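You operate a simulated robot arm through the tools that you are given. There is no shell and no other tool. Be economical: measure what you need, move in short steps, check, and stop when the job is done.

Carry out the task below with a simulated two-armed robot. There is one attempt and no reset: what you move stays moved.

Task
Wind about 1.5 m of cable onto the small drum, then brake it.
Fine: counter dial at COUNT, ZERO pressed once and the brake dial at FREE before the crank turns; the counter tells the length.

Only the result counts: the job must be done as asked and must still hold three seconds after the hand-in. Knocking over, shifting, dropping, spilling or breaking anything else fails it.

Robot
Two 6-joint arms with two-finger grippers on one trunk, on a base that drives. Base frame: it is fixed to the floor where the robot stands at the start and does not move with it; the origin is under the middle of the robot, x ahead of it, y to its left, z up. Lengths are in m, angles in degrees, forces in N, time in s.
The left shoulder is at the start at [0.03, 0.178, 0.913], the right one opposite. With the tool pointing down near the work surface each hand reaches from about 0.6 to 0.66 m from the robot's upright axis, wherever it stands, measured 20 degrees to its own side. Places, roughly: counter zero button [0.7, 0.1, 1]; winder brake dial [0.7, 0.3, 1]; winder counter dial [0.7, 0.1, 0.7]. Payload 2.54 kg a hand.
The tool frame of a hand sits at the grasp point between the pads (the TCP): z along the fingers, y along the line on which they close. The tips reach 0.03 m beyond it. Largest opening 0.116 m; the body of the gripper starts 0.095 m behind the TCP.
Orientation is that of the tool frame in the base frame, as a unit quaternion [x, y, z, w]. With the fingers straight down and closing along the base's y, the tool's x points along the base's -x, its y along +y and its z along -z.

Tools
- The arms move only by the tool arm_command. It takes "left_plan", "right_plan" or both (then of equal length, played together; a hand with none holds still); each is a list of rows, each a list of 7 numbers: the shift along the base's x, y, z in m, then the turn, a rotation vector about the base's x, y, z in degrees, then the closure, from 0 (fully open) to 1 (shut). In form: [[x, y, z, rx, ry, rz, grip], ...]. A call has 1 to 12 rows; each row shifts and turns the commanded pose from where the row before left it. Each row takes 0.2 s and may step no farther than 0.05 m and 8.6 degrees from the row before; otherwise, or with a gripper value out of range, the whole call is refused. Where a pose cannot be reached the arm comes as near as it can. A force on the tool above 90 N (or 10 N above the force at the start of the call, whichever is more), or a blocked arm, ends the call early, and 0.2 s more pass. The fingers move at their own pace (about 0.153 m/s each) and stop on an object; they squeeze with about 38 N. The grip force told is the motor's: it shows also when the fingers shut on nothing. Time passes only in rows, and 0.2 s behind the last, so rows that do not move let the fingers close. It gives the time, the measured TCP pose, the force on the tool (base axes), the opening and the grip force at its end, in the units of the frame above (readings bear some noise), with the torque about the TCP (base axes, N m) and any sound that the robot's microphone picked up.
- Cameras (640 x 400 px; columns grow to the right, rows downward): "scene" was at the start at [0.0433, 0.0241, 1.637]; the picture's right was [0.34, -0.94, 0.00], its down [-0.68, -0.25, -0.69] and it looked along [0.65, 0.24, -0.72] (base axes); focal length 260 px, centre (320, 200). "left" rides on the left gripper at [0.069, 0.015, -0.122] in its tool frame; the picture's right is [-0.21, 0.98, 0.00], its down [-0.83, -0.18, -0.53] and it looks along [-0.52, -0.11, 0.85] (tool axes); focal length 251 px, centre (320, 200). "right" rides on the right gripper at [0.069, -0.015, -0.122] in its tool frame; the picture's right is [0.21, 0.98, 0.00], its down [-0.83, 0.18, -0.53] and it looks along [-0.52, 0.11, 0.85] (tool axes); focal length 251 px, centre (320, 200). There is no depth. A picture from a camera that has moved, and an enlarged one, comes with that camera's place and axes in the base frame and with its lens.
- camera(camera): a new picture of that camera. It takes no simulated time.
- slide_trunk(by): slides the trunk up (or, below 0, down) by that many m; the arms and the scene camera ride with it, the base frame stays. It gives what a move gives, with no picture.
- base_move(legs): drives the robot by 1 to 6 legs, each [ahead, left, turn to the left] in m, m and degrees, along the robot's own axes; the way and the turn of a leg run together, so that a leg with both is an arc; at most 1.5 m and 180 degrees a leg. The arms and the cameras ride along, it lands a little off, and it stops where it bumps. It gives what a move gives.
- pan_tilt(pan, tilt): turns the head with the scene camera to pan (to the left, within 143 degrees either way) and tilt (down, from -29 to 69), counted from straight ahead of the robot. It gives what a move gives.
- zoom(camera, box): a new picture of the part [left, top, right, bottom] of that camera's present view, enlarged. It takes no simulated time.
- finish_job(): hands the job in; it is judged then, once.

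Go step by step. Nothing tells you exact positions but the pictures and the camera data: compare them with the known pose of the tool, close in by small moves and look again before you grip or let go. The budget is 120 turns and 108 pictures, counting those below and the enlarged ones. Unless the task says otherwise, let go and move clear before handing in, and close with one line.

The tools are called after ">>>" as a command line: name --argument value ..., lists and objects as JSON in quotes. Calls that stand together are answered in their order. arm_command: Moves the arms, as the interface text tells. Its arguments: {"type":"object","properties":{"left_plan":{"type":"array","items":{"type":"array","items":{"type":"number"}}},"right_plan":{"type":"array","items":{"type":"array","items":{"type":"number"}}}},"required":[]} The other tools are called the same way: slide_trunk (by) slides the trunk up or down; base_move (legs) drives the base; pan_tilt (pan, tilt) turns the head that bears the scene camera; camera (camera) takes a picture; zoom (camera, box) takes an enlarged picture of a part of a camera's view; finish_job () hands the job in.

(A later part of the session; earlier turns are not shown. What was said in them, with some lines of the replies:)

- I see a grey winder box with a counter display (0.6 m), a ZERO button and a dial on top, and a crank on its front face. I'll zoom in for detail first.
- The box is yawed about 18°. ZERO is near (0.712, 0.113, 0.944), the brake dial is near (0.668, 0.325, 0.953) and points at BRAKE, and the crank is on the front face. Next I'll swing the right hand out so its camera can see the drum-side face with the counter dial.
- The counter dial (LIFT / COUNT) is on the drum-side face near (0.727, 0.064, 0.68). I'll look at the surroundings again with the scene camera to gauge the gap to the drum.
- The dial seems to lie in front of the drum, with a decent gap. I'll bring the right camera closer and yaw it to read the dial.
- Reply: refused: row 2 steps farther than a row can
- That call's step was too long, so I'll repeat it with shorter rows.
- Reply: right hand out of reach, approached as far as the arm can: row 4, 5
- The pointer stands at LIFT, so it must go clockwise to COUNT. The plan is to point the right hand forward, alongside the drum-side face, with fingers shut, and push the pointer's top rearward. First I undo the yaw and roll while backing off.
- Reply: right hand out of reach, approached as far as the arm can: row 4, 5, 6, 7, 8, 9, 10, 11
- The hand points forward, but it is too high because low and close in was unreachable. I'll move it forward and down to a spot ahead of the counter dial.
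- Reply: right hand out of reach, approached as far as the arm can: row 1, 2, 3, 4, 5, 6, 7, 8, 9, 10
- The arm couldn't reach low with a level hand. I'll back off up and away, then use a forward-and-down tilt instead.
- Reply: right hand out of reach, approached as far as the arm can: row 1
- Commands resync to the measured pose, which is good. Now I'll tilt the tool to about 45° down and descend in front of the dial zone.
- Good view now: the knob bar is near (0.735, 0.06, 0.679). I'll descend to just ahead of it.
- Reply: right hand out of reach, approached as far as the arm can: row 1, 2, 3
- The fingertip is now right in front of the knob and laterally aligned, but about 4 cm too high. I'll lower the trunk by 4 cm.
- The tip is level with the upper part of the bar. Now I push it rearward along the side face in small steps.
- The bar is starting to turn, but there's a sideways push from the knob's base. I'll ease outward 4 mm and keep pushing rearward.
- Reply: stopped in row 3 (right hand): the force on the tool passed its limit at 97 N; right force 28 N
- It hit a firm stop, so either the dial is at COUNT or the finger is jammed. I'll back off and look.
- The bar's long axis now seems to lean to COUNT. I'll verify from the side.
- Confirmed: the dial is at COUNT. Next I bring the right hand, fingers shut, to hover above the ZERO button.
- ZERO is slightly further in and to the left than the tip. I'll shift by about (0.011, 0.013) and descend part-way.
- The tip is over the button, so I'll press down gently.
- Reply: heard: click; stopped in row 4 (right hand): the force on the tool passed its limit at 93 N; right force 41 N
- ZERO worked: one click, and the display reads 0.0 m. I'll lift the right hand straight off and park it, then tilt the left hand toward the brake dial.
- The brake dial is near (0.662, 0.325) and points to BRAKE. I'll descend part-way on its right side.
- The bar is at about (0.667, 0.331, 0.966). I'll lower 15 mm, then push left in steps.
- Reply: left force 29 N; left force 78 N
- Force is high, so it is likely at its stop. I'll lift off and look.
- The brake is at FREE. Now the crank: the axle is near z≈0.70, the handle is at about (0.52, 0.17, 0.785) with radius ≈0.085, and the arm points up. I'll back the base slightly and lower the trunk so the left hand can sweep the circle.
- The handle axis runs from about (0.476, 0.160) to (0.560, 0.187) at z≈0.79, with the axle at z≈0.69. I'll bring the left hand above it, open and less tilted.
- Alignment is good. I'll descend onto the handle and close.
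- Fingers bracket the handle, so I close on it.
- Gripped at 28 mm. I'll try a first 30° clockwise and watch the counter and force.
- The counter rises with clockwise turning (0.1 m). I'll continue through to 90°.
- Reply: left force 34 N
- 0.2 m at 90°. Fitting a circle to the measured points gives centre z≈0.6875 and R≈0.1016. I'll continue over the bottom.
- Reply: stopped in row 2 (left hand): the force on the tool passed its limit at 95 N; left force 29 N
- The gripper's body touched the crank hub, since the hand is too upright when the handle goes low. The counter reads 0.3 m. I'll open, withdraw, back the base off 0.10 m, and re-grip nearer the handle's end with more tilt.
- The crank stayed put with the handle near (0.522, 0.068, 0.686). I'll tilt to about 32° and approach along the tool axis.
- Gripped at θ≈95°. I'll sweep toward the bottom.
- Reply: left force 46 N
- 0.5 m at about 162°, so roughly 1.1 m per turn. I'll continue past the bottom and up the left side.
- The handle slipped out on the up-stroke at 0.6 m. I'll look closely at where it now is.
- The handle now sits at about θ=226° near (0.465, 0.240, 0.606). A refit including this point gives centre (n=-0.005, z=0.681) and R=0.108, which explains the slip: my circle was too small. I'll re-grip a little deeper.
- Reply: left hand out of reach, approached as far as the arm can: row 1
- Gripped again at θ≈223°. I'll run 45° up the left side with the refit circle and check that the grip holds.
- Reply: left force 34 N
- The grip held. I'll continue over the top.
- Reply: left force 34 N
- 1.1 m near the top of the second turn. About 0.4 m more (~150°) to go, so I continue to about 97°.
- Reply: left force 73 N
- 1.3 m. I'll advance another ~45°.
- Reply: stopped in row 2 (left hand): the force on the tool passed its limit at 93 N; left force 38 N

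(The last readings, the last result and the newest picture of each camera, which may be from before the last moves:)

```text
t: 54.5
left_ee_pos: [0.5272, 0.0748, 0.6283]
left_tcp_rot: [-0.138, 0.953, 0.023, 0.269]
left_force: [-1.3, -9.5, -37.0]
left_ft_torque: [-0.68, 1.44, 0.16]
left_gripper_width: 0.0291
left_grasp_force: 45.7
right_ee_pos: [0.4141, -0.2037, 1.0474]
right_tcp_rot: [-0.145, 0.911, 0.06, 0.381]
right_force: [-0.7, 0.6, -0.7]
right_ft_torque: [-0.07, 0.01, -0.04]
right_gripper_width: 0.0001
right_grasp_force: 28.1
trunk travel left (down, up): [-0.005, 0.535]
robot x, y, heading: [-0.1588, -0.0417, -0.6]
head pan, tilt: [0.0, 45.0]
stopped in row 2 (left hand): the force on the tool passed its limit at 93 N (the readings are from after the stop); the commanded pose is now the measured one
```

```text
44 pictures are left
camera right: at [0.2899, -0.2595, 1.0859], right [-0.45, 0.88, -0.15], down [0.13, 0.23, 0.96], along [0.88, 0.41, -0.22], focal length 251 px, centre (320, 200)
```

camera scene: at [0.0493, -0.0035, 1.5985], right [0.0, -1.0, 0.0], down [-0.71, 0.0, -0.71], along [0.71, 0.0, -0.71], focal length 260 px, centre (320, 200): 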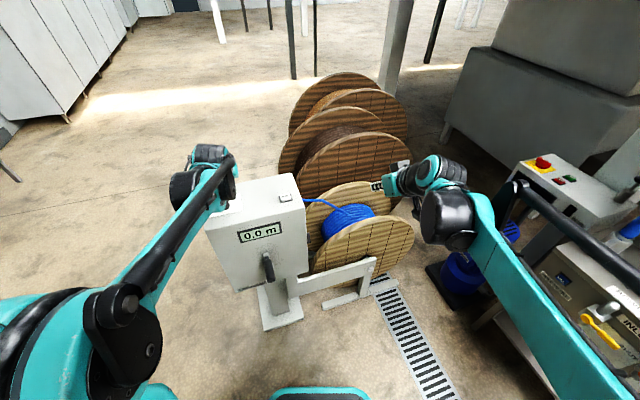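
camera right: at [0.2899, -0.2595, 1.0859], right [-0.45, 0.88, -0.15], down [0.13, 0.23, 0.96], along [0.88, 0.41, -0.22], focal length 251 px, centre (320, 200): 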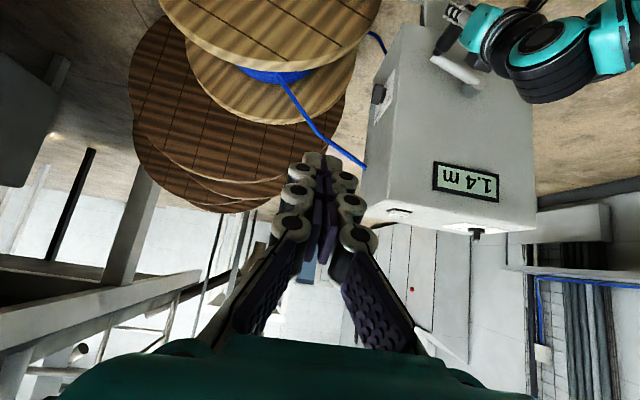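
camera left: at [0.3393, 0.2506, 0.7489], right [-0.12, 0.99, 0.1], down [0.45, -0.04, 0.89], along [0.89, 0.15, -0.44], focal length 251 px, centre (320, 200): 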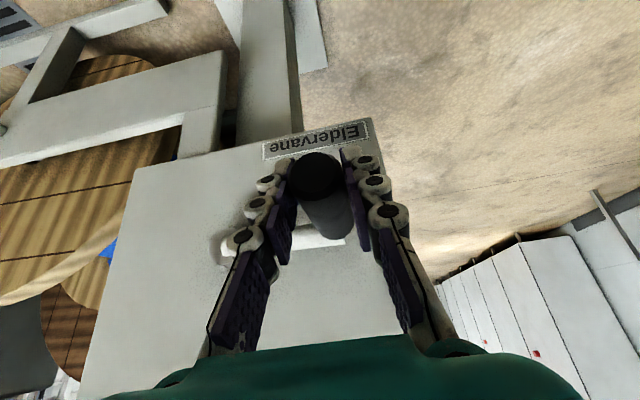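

1.4 m. About 35–40° more, in finer steps.

>>> arm_command --left_plan '[[-0.0024, 0.0071, -0.0118, 0, 0, 0, 1], [-0.0029, 0.0087, -0.0105, 0, 0, 0, 1], [-0.0033, 0.01, -0.0096, 0, 0, 0, 1], [-0.0036, 0.011, -0.008, 0, 0, 0, 1]]'

>>> zoom --camera "right" --box '[360, 0, 640, 240]'

```text
t: 55.5
left_ee_pos: [0.5145, 0.1057, 0.5893]
left_tcp_rot: [-0.138, 0.953, 0.024, 0.267]
left_force: [-7.2, -28.3, -30.2]
left_ft_torque: [0.64, 0.43, 0.56]
left_gripper_width: 0.0297
left_grasp_force: 44.0
right_ee_pos: [0.4156, -0.2068, 1.0472]
right_tcp_rot: [-0.144, 0.911, 0.062, 0.381]
right_force: [1.1, 0.2, -0.6]
right_ft_torque: [-0.01, 0.01, -0.02]
right_gripper_width: 0.0001
right_grasp_force: 28.9
trunk travel left (down, up): [-0.005, 0.535]
robot x, y, heading: [-0.1639, -0.0442, -0.5]
head pan, tilt: [0.0, 45.0]
```

```text
1.67 times, centred on (500, 120) of right
camera zoom: at [0.2914, -0.2637, 1.0849], right [-0.45, 0.88, -0.15], down [0.13, 0.23, 0.96], along [0.88, 0.41, -0.22], focal length 419 px, centre (20, 333)
```

zoom: 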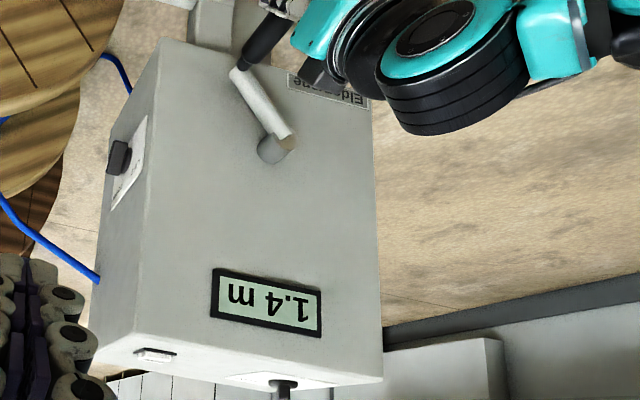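

Still 1.4 m (estimated 1.45). One more small nudge of about 15–18°.

>>> arm_command --left_plan '[[-0.0032, 0.0097, -0.006, 0, 0, 0, 1], [-0.0032, 0.0097, -0.005, 0, 0, 0, 1], [-0.0032, 0.0097, -0.003, 0, 0, 0, 1]]'

>>> zoom --camera "right" --box '[360, 0, 640, 240]'

```text
t: 56.3
left_ee_pos: [0.5031, 0.1427, 0.5789]
left_tcp_rot: [-0.141, 0.951, 0.029, 0.273]
left_force: [-10.6, 2.3, -8.8]
left_ft_torque: [-0.64, 0.76, 0.84]
left_gripper_width: 0.0285
left_grasp_force: 44.7
right_ee_pos: [0.4125, -0.2046, 1.0525]
right_tcp_rot: [-0.146, 0.91, 0.062, 0.382]
right_force: [0.3, 0.6, 0.1]
right_ft_torque: [0.01, 0.02, -0.01]
right_gripper_width: 0.0
right_grasp_force: 28.6
trunk travel left (down, up): [-0.005, 0.535]
robot x, y, heading: [-0.1607, -0.0393, -0.5]
head pan, tilt: [0.0, 45.0]
```

```text
1.67 times, centred on (500, 120) of right
camera zoom: at [0.2866, -0.2607, 1.0883], right [-0.45, 0.88, -0.15], down [0.13, 0.23, 0.96], along [0.88, 0.41, -0.22], focal length 419 px, centre (20, 333)
```

zoom: 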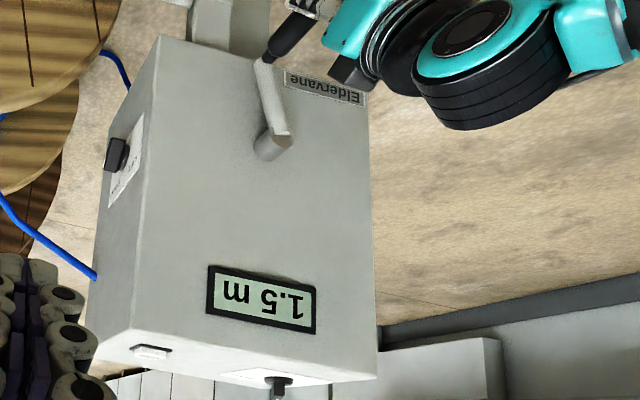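

The counter reads 1.5 m with the crank near the bottom. I'll release the handle and withdraw along the tool axis.

>>> arm_command --left_plan '[[0, 0, 0, 0, 0, 0, 0.5], [0, 0, 0, 0, 0, 0, 0], [0, 0, 0, 0, 0, 0, 0], [-0.02, -0.006, 0.034, 0, 0, 0, 0], [-0.02, -0.006, 0.034, 0, 0, 0, 0], [-0.02, -0.006, 0.034, 0, 0, 0, 0], [-0.02, 0.0, 0.04, 0, 0, 0, 0], [0, 0.02, 0.045, 0, 0, 0, 1], [0, 0.02, 0.045, 0, 0, 0, 1], [0, 0.02, 0.045, 0, 0, 0, 1], [0, 0.02, 0.045, 0, 0, 0, 1]]'

>>> camera --camera "right"

```text
t: 58.7
left_ee_pos: [0.4227, 0.1996, 0.9026]
left_tcp_rot: [-0.138, 0.952, 0.026, 0.272]
left_force: [-0.4, 0.4, -0.2]
left_ft_torque: [0.01, -0.03, 0.03]
left_gripper_width: 0.0001
left_grasp_force: 28.8
right_ee_pos: [0.4102, -0.2054, 1.0498]
right_tcp_rot: [-0.146, 0.91, 0.061, 0.383]
right_force: [-0.1, 0.1, -0.4]
right_ft_torque: [0.04, -0.01, -0.02]
right_gripper_width: 0.0001
right_grasp_force: 28.4
trunk travel left (down, up): [-0.005, 0.535]
robot x, y, heading: [-0.1626, -0.0421, -0.7]
head pan, tilt: [0.0, 45.0]
```

```text
41 pictures are left
camera right: at [0.2857, -0.2623, 1.0882], right [-0.45, 0.88, -0.15], down [0.13, 0.23, 0.96], along [0.89, 0.41, -0.22], focal length 251 px, centre (320, 200)
```

right: 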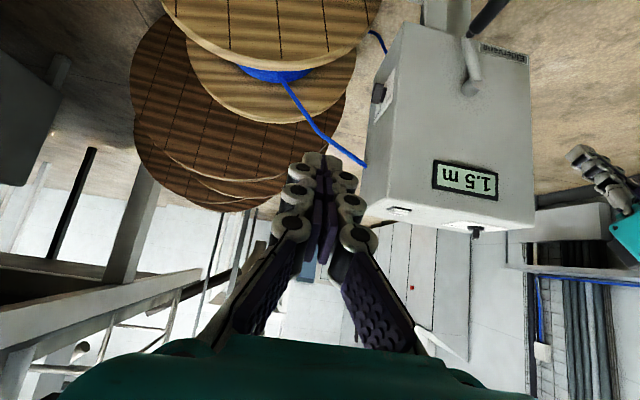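

The counter holds at 1.5 m. I'll raise the trunk and left hand, then drive back to the spot where the brake dial was reachable.

>>> slide_trunk --by 0.08

>>> arm_command --left_plan '[[0, 0.005, 0.045, 0, 0, 0, 1], [0, 0.01, 0.045, 0, 0, 0, 1], [0, 0.01, 0.045, 1.9, -5.7, 0, 1], [0, 0.01, 0.04, 1.9, -5.7, 0, 1]]'

>>> base_move --legs '[[0.162, 0.042, 0.6]]'

>>> camera --camera "left"

```text
t: 59.9
left_ee_pos: [0.4221, 0.2005, 0.9804]
left_tcp_rot: [-0.138, 0.952, 0.027, 0.273]
left_force: [0.4, 0.3, -0.1]
left_ft_torque: [-0.02, 0.0, -0.03]
left_gripper_width: 0.0002
left_grasp_force: 28.2
right_ee_pos: [0.4111, -0.2052, 1.1307]
right_tcp_rot: [-0.146, 0.91, 0.062, 0.383]
right_force: [-0.9, -0.6, -0.8]
right_ft_torque: [-0.04, 0.0, -0.04]
right_gripper_width: 0.0
right_grasp_force: 28.7
trunk travel left (down, up): [-0.085, 0.455]
robot x, y, heading: [-0.1613, -0.045, -0.5]
head pan, tilt: [0.0, 45.0]
```

```text
t: 60.9
left_ee_pos: [0.4188, 0.2333, 1.1593]
left_tcp_rot: [-0.132, 0.918, 0.045, 0.371]
left_force: [0.0, -0.6, -1.1]
left_ft_torque: [0.01, 0.0, 0.02]
left_gripper_width: 0.0001
left_grasp_force: 28.8
right_ee_pos: [0.4106, -0.2056, 1.1303]
right_tcp_rot: [-0.146, 0.91, 0.062, 0.384]
right_force: [-1.1, 0.1, 0.8]
right_ft_torque: [0.02, -0.02, 0.01]
right_gripper_width: 0.0001
right_grasp_force: 28.6
trunk travel left (down, up): [-0.085, 0.455]
robot x, y, heading: [-0.1616, -0.0412, -0.6]
head pan, tilt: [0.0, 45.0]
```

```text
t: 62.3
left_ee_pos: [0.5801, 0.2808, 1.1574]
left_tcp_rot: [-0.137, 0.918, 0.047, 0.369]
left_force: [2.2, -0.1, -0.5]
left_ft_torque: [-0.04, 0.04, 0.01]
left_gripper_width: 0.0
left_grasp_force: 28.5
right_ee_pos: [0.577, -0.1586, 1.1301]
right_tcp_rot: [-0.15, 0.91, 0.063, 0.382]
right_force: [0.1, -0.1, 0.6]
right_ft_torque: [-0.01, 0.0, 0.03]
right_gripper_width: 0.0
right_grasp_force: 29.1
trunk travel left (down, up): [-0.085, 0.455]
robot x, y, heading: [-0.0046, -0.0009, -0.4]
head pan, tilt: [0.0, 45.0]
```

```text
40 pictures are left
camera left: at [0.4481, 0.2578, 1.1968], right [-0.13, 0.98, 0.13], down [0.27, -0.1, 0.96], along [0.96, 0.16, -0.25], focal length 251 px, centre (320, 200)
```

left: 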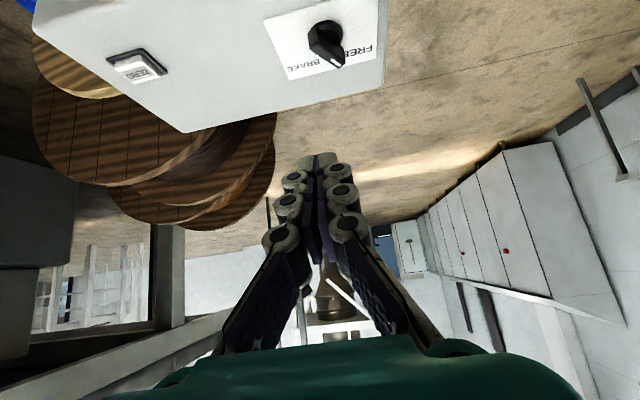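

Now the left hand goes to the left side of the brake dial, staying above it first.

>>> arm_command --left_plan '[[0.02, 0.035, -0.02, 0, 0, 0, 1], [0.02, 0.033, -0.03, 0, 0, 0, 1], [0.02, 0.027, -0.035, 0, 0, 1.2, 1], [0.005, 0, -0.035, 0, 0, 0, 1]]'

>>> camera --camera "left"

```text
t: 63.3
left_ee_pos: [0.6443, 0.3761, 1.0383]
left_tcp_rot: [-0.146, 0.916, 0.05, 0.37]
left_force: [-0.5, -0.1, 0.5]
left_ft_torque: [0.03, 0.01, 0.01]
left_gripper_width: 0.0
left_grasp_force: 28.3
right_ee_pos: [0.5765, -0.1592, 1.1305]
right_tcp_rot: [-0.15, 0.909, 0.064, 0.383]
right_force: [-0.5, 0.0, 0.8]
right_ft_torque: [0.01, -0.01, -0.02]
right_gripper_width: 0.0003
right_grasp_force: 28.2
trunk travel left (down, up): [-0.085, 0.455]
robot x, y, heading: [0.0026, -0.0029, -0.1]
head pan, tilt: [0.0, 45.0]
```

```text
39 pictures are left
camera left: at [0.5118, 0.3505, 1.0777], right [-0.15, 0.98, 0.13], down [0.27, -0.09, 0.96], along [0.95, 0.18, -0.25], focal length 251 px, centre (320, 200)
```

left: 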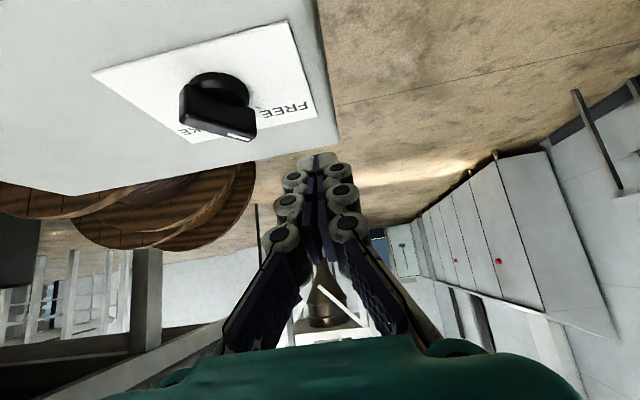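

>>> arm_command --left_plan '[[0, 0, -0.025, 0, 0, 0, 1], [0, 0, -0.022, 0, 0, 0, 1], [0.0031, -0.0095, 0, 0, 0, 0, 1], [0.0031, -0.0095, 0, 0, 0, 0, 1], [0.0025, -0.0076, 0, 0, 0, 0, 1]]'

>>> camera --camera "left"

```text
t: 64.5
left_ee_pos: [0.6533, 0.3503, 0.9914]
left_tcp_rot: [-0.147, 0.916, 0.051, 0.37]
left_force: [-0.5, 2.4, -0.4]
left_ft_torque: [-0.01, -0.03, 0.04]
left_gripper_width: 0.0
left_grasp_force: 28.6
right_ee_pos: [0.5754, -0.1596, 1.1312]
right_tcp_rot: [-0.15, 0.909, 0.064, 0.383]
right_force: [0.1, 0.5, -0.3]
right_ft_torque: [-0.01, 0.0, 0.0]
right_gripper_width: 0.0
right_grasp_force: 28.7
trunk travel left (down, up): [-0.085, 0.455]
robot x, y, heading: [0.0005, -0.0037, -0.1]
head pan, tilt: [0.0, 45.0]
```

```text
38 pictures are left
camera left: at [0.5209, 0.3248, 1.0316], right [-0.15, 0.98, 0.13], down [0.27, -0.09, 0.96], along [0.95, 0.18, -0.25], focal length 251 px, centre (320, 200)
```

left: 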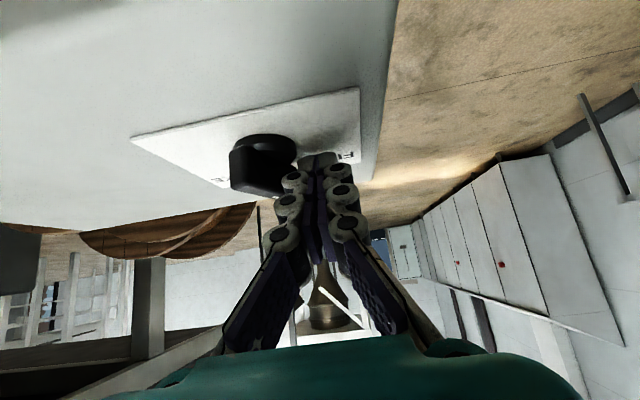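

Just touching the bar's free end. I'll keep pushing right.

>>> arm_command --left_plan '[[0.0025, -0.0076, 0, 0, 0, 0, 1], [0.0019, -0.0057, 0, 0, 0, 0, 1], [0.0016, -0.0048, 0, 0, 0, 0, 1]]'

>>> camera --camera "left"

```text
t: 65.3
left_ee_pos: [0.6559, 0.3455, 0.9914]
left_tcp_rot: [-0.151, 0.914, 0.053, 0.373]
left_force: [9.0, 70.5, 34.2]
left_ft_torque: [-0.24, -0.96, 0.21]
left_gripper_width: 0.0
left_grasp_force: 28.5
right_ee_pos: [0.5739, -0.1514, 1.1334]
right_tcp_rot: [-0.153, 0.909, 0.061, 0.383]
right_force: [0.2, -0.5, 0.1]
right_ft_torque: [0.0, -0.01, -0.02]
right_gripper_width: 0.0
right_grasp_force: 28.9
trunk travel left (down, up): [-0.085, 0.455]
robot x, y, heading: [-0.0011, -0.0025, -0.1]
head pan, tilt: [0.0, 45.0]
```

```text
37 pictures are left
camera left: at [0.5252, 0.3193, 1.0306], right [-0.16, 0.98, 0.14], down [0.26, -0.09, 0.96], along [0.95, 0.19, -0.24], focal length 251 px, centre (320, 200)
```

left: 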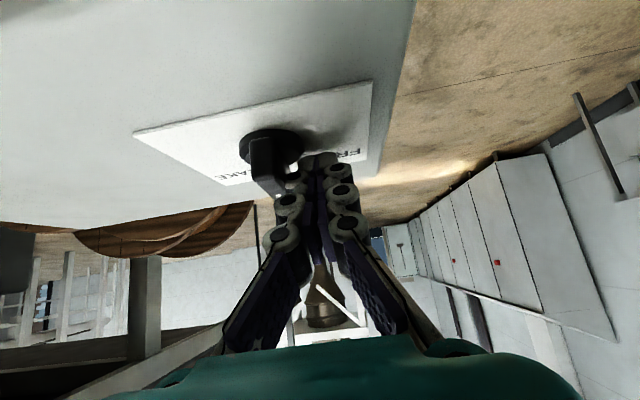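

High force again, so it is probably at its stop. I'll lift off and inspect.

>>> arm_command --left_plan '[[-0.001, 0.006, 0.002, 0, 0, 0, 1], [-0.002, 0.01, 0.03, 0, 0, 0, 1], [0, 0, 0.04, 0, 0, 0, 1], [-0.03, -0.02, 0.035, 0, 0, 0, 1], [-0.03, -0.02, 0.035, 0, 0, 0, 1]]'

>>> zoom --camera "left" --box '[200, 0, 400, 120]'

```text
refused: row 4 steps farther than a row can; nothing moved
```

```text
3.20 times, centred on (300, 60) of left
camera zoom: at [0.5252, 0.3193, 1.0306], right [-0.16, 0.98, 0.14], down [0.26, -0.09, 0.96], along [0.95, 0.19, -0.24], focal length 805 px, centre (384, 648)
```

zoom: 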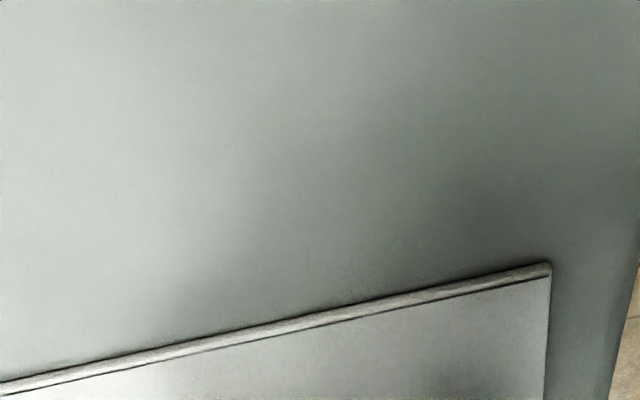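

>>> arm_command --left_plan '[[-0.001, 0.006, 0.002, 0, 0, 0, 1], [-0.002, 0.01, 0.03, 0, 0, 0, 1], [0, 0, 0.04, 0, 0, 0, 1], [-0.03, -0.015, 0.03, 0, 0, 0, 1], [-0.03, -0.015, 0.03, 0, 0, 0, 1]]'

>>> zoom --camera "left" --box '[220, 0, 380, 110]'

```text
t: 66.5
left_ee_pos: [0.5959, 0.318, 1.1234]
left_tcp_rot: [-0.147, 0.916, 0.051, 0.369]
left_force: [-1.0, -0.4, 0.0]
left_ft_torque: [0.02, -0.01, 0.01]
left_gripper_width: 0.0003
left_grasp_force: 29.2
right_ee_pos: [0.5741, -0.1602, 1.1309]
right_tcp_rot: [-0.15, 0.909, 0.064, 0.383]
right_force: [-0.2, -0.1, -0.1]
right_ft_torque: [-0.04, 0.0, -0.02]
right_gripper_width: 0.0001
right_grasp_force: 28.6
trunk travel left (down, up): [-0.085, 0.455]
robot x, y, heading: [-0.0018, -0.0009, -0.0]
head pan, tilt: [0.0, 45.0]
```

```text
3.64 times, centred on (300, 55) of left
camera zoom: at [0.4633, 0.2922, 1.1643], right [-0.15, 0.98, 0.13], down [0.27, -0.09, 0.96], along [0.95, 0.18, -0.25], focal length 914 px, centre (393, 727)
```

zoom: 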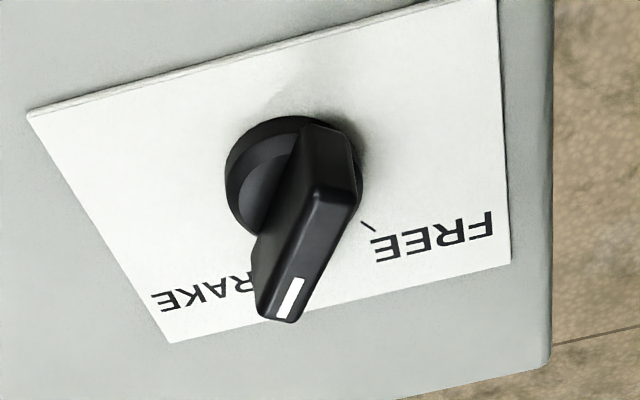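

The pointer mark lines up with the BRAKE direction. I'll move the hand clear and check the counter and the whole scene.

>>> arm_command --left_plan '[[-0.03, 0.01, 0.03, 0, 0, 0, 1], [-0.03, 0.01, 0.03, 0, 0, 0, 1], [-0.03, 0.01, 0.03, 0, 0, 0, 1], [-0.02, 0.01, 0.02, 0, 0, 0, 1]]'

>>> camera --camera "scene"

>>> zoom --camera "scene" --box '[190, 150, 320, 250]'

>>> camera --camera "right"

```text
t: 67.5
left_ee_pos: [0.4865, 0.3564, 1.2311]
left_tcp_rot: [-0.146, 0.916, 0.05, 0.37]
left_force: [0.4, 0.0, 0.8]
left_ft_torque: [-0.02, -0.05, 0.0]
left_gripper_width: 0.0
left_grasp_force: 28.6
right_ee_pos: [0.5759, -0.1597, 1.1314]
right_tcp_rot: [-0.15, 0.91, 0.063, 0.382]
right_force: [-0.3, 0.3, 0.3]
right_ft_torque: [-0.01, 0.03, 0.01]
right_gripper_width: 0.0
right_grasp_force: 29.0
trunk travel left (down, up): [-0.085, 0.455]
robot x, y, heading: [0.0048, -0.0038, -0.0]
head pan, tilt: [0.0, 45.0]
```

```text
34 pictures are left
camera scene: at [0.0498, -0.0056, 1.5986], right [0.0, -1.0, 0.0], down [-0.71, 0.0, -0.71], along [0.71, 0.0, -0.71], focal length 260 px, centre (320, 200)
```

scene: 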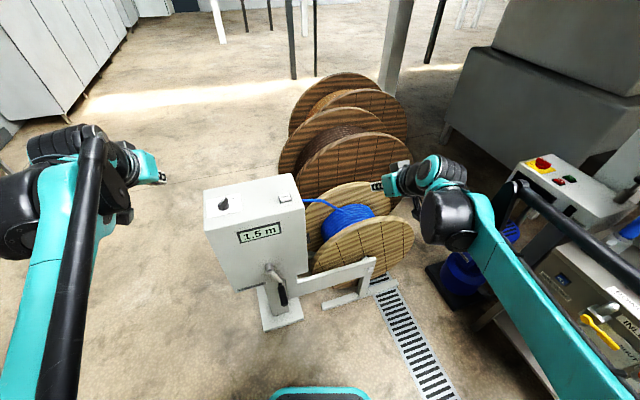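

```text
4.00 times, centred on (255, 200) of scene
camera zoom: at [0.0498, -0.0056, 1.5986], right [0.0, -1.0, 0.0], down [-0.71, 0.0, -0.71], along [0.71, 0.0, -0.71], focal length 1041 px, centre (580, 200)
```

zoom: 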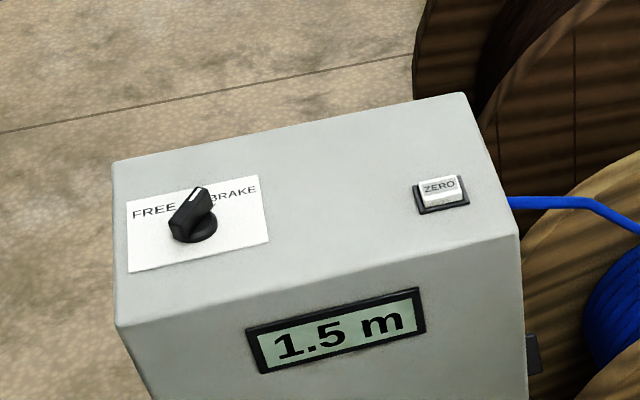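

```text
32 pictures are left
camera right: at [0.4516, -0.2175, 1.1681], right [-0.46, 0.88, -0.15], down [0.13, 0.23, 0.96], along [0.88, 0.42, -0.22], focal length 251 px, centre (320, 200)
```

right: 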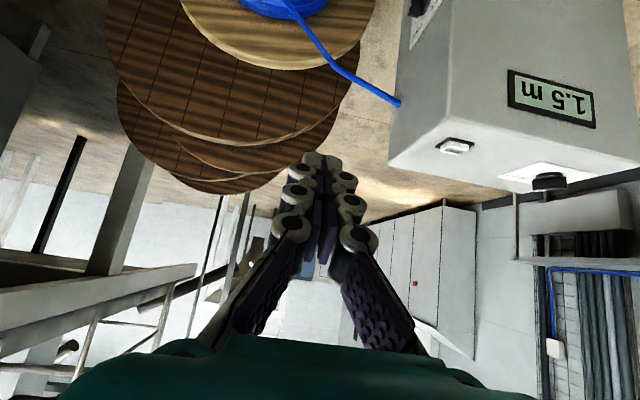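

The counter reads 1.5 m and the brake pointer is back where it started, at BRAKE. The hands are clear and nothing has shifted, so I'm handing in.

>>> finish_job

```text
The job is handed in.
```

The winding job is handed in: the counter shows 1.5 m on the drum and the brake dial is set to BRAKE. Before cranking I set the counter dial to COUNT, pressed ZERO once (one click, 0.0 m) and turned the brake to FREE.
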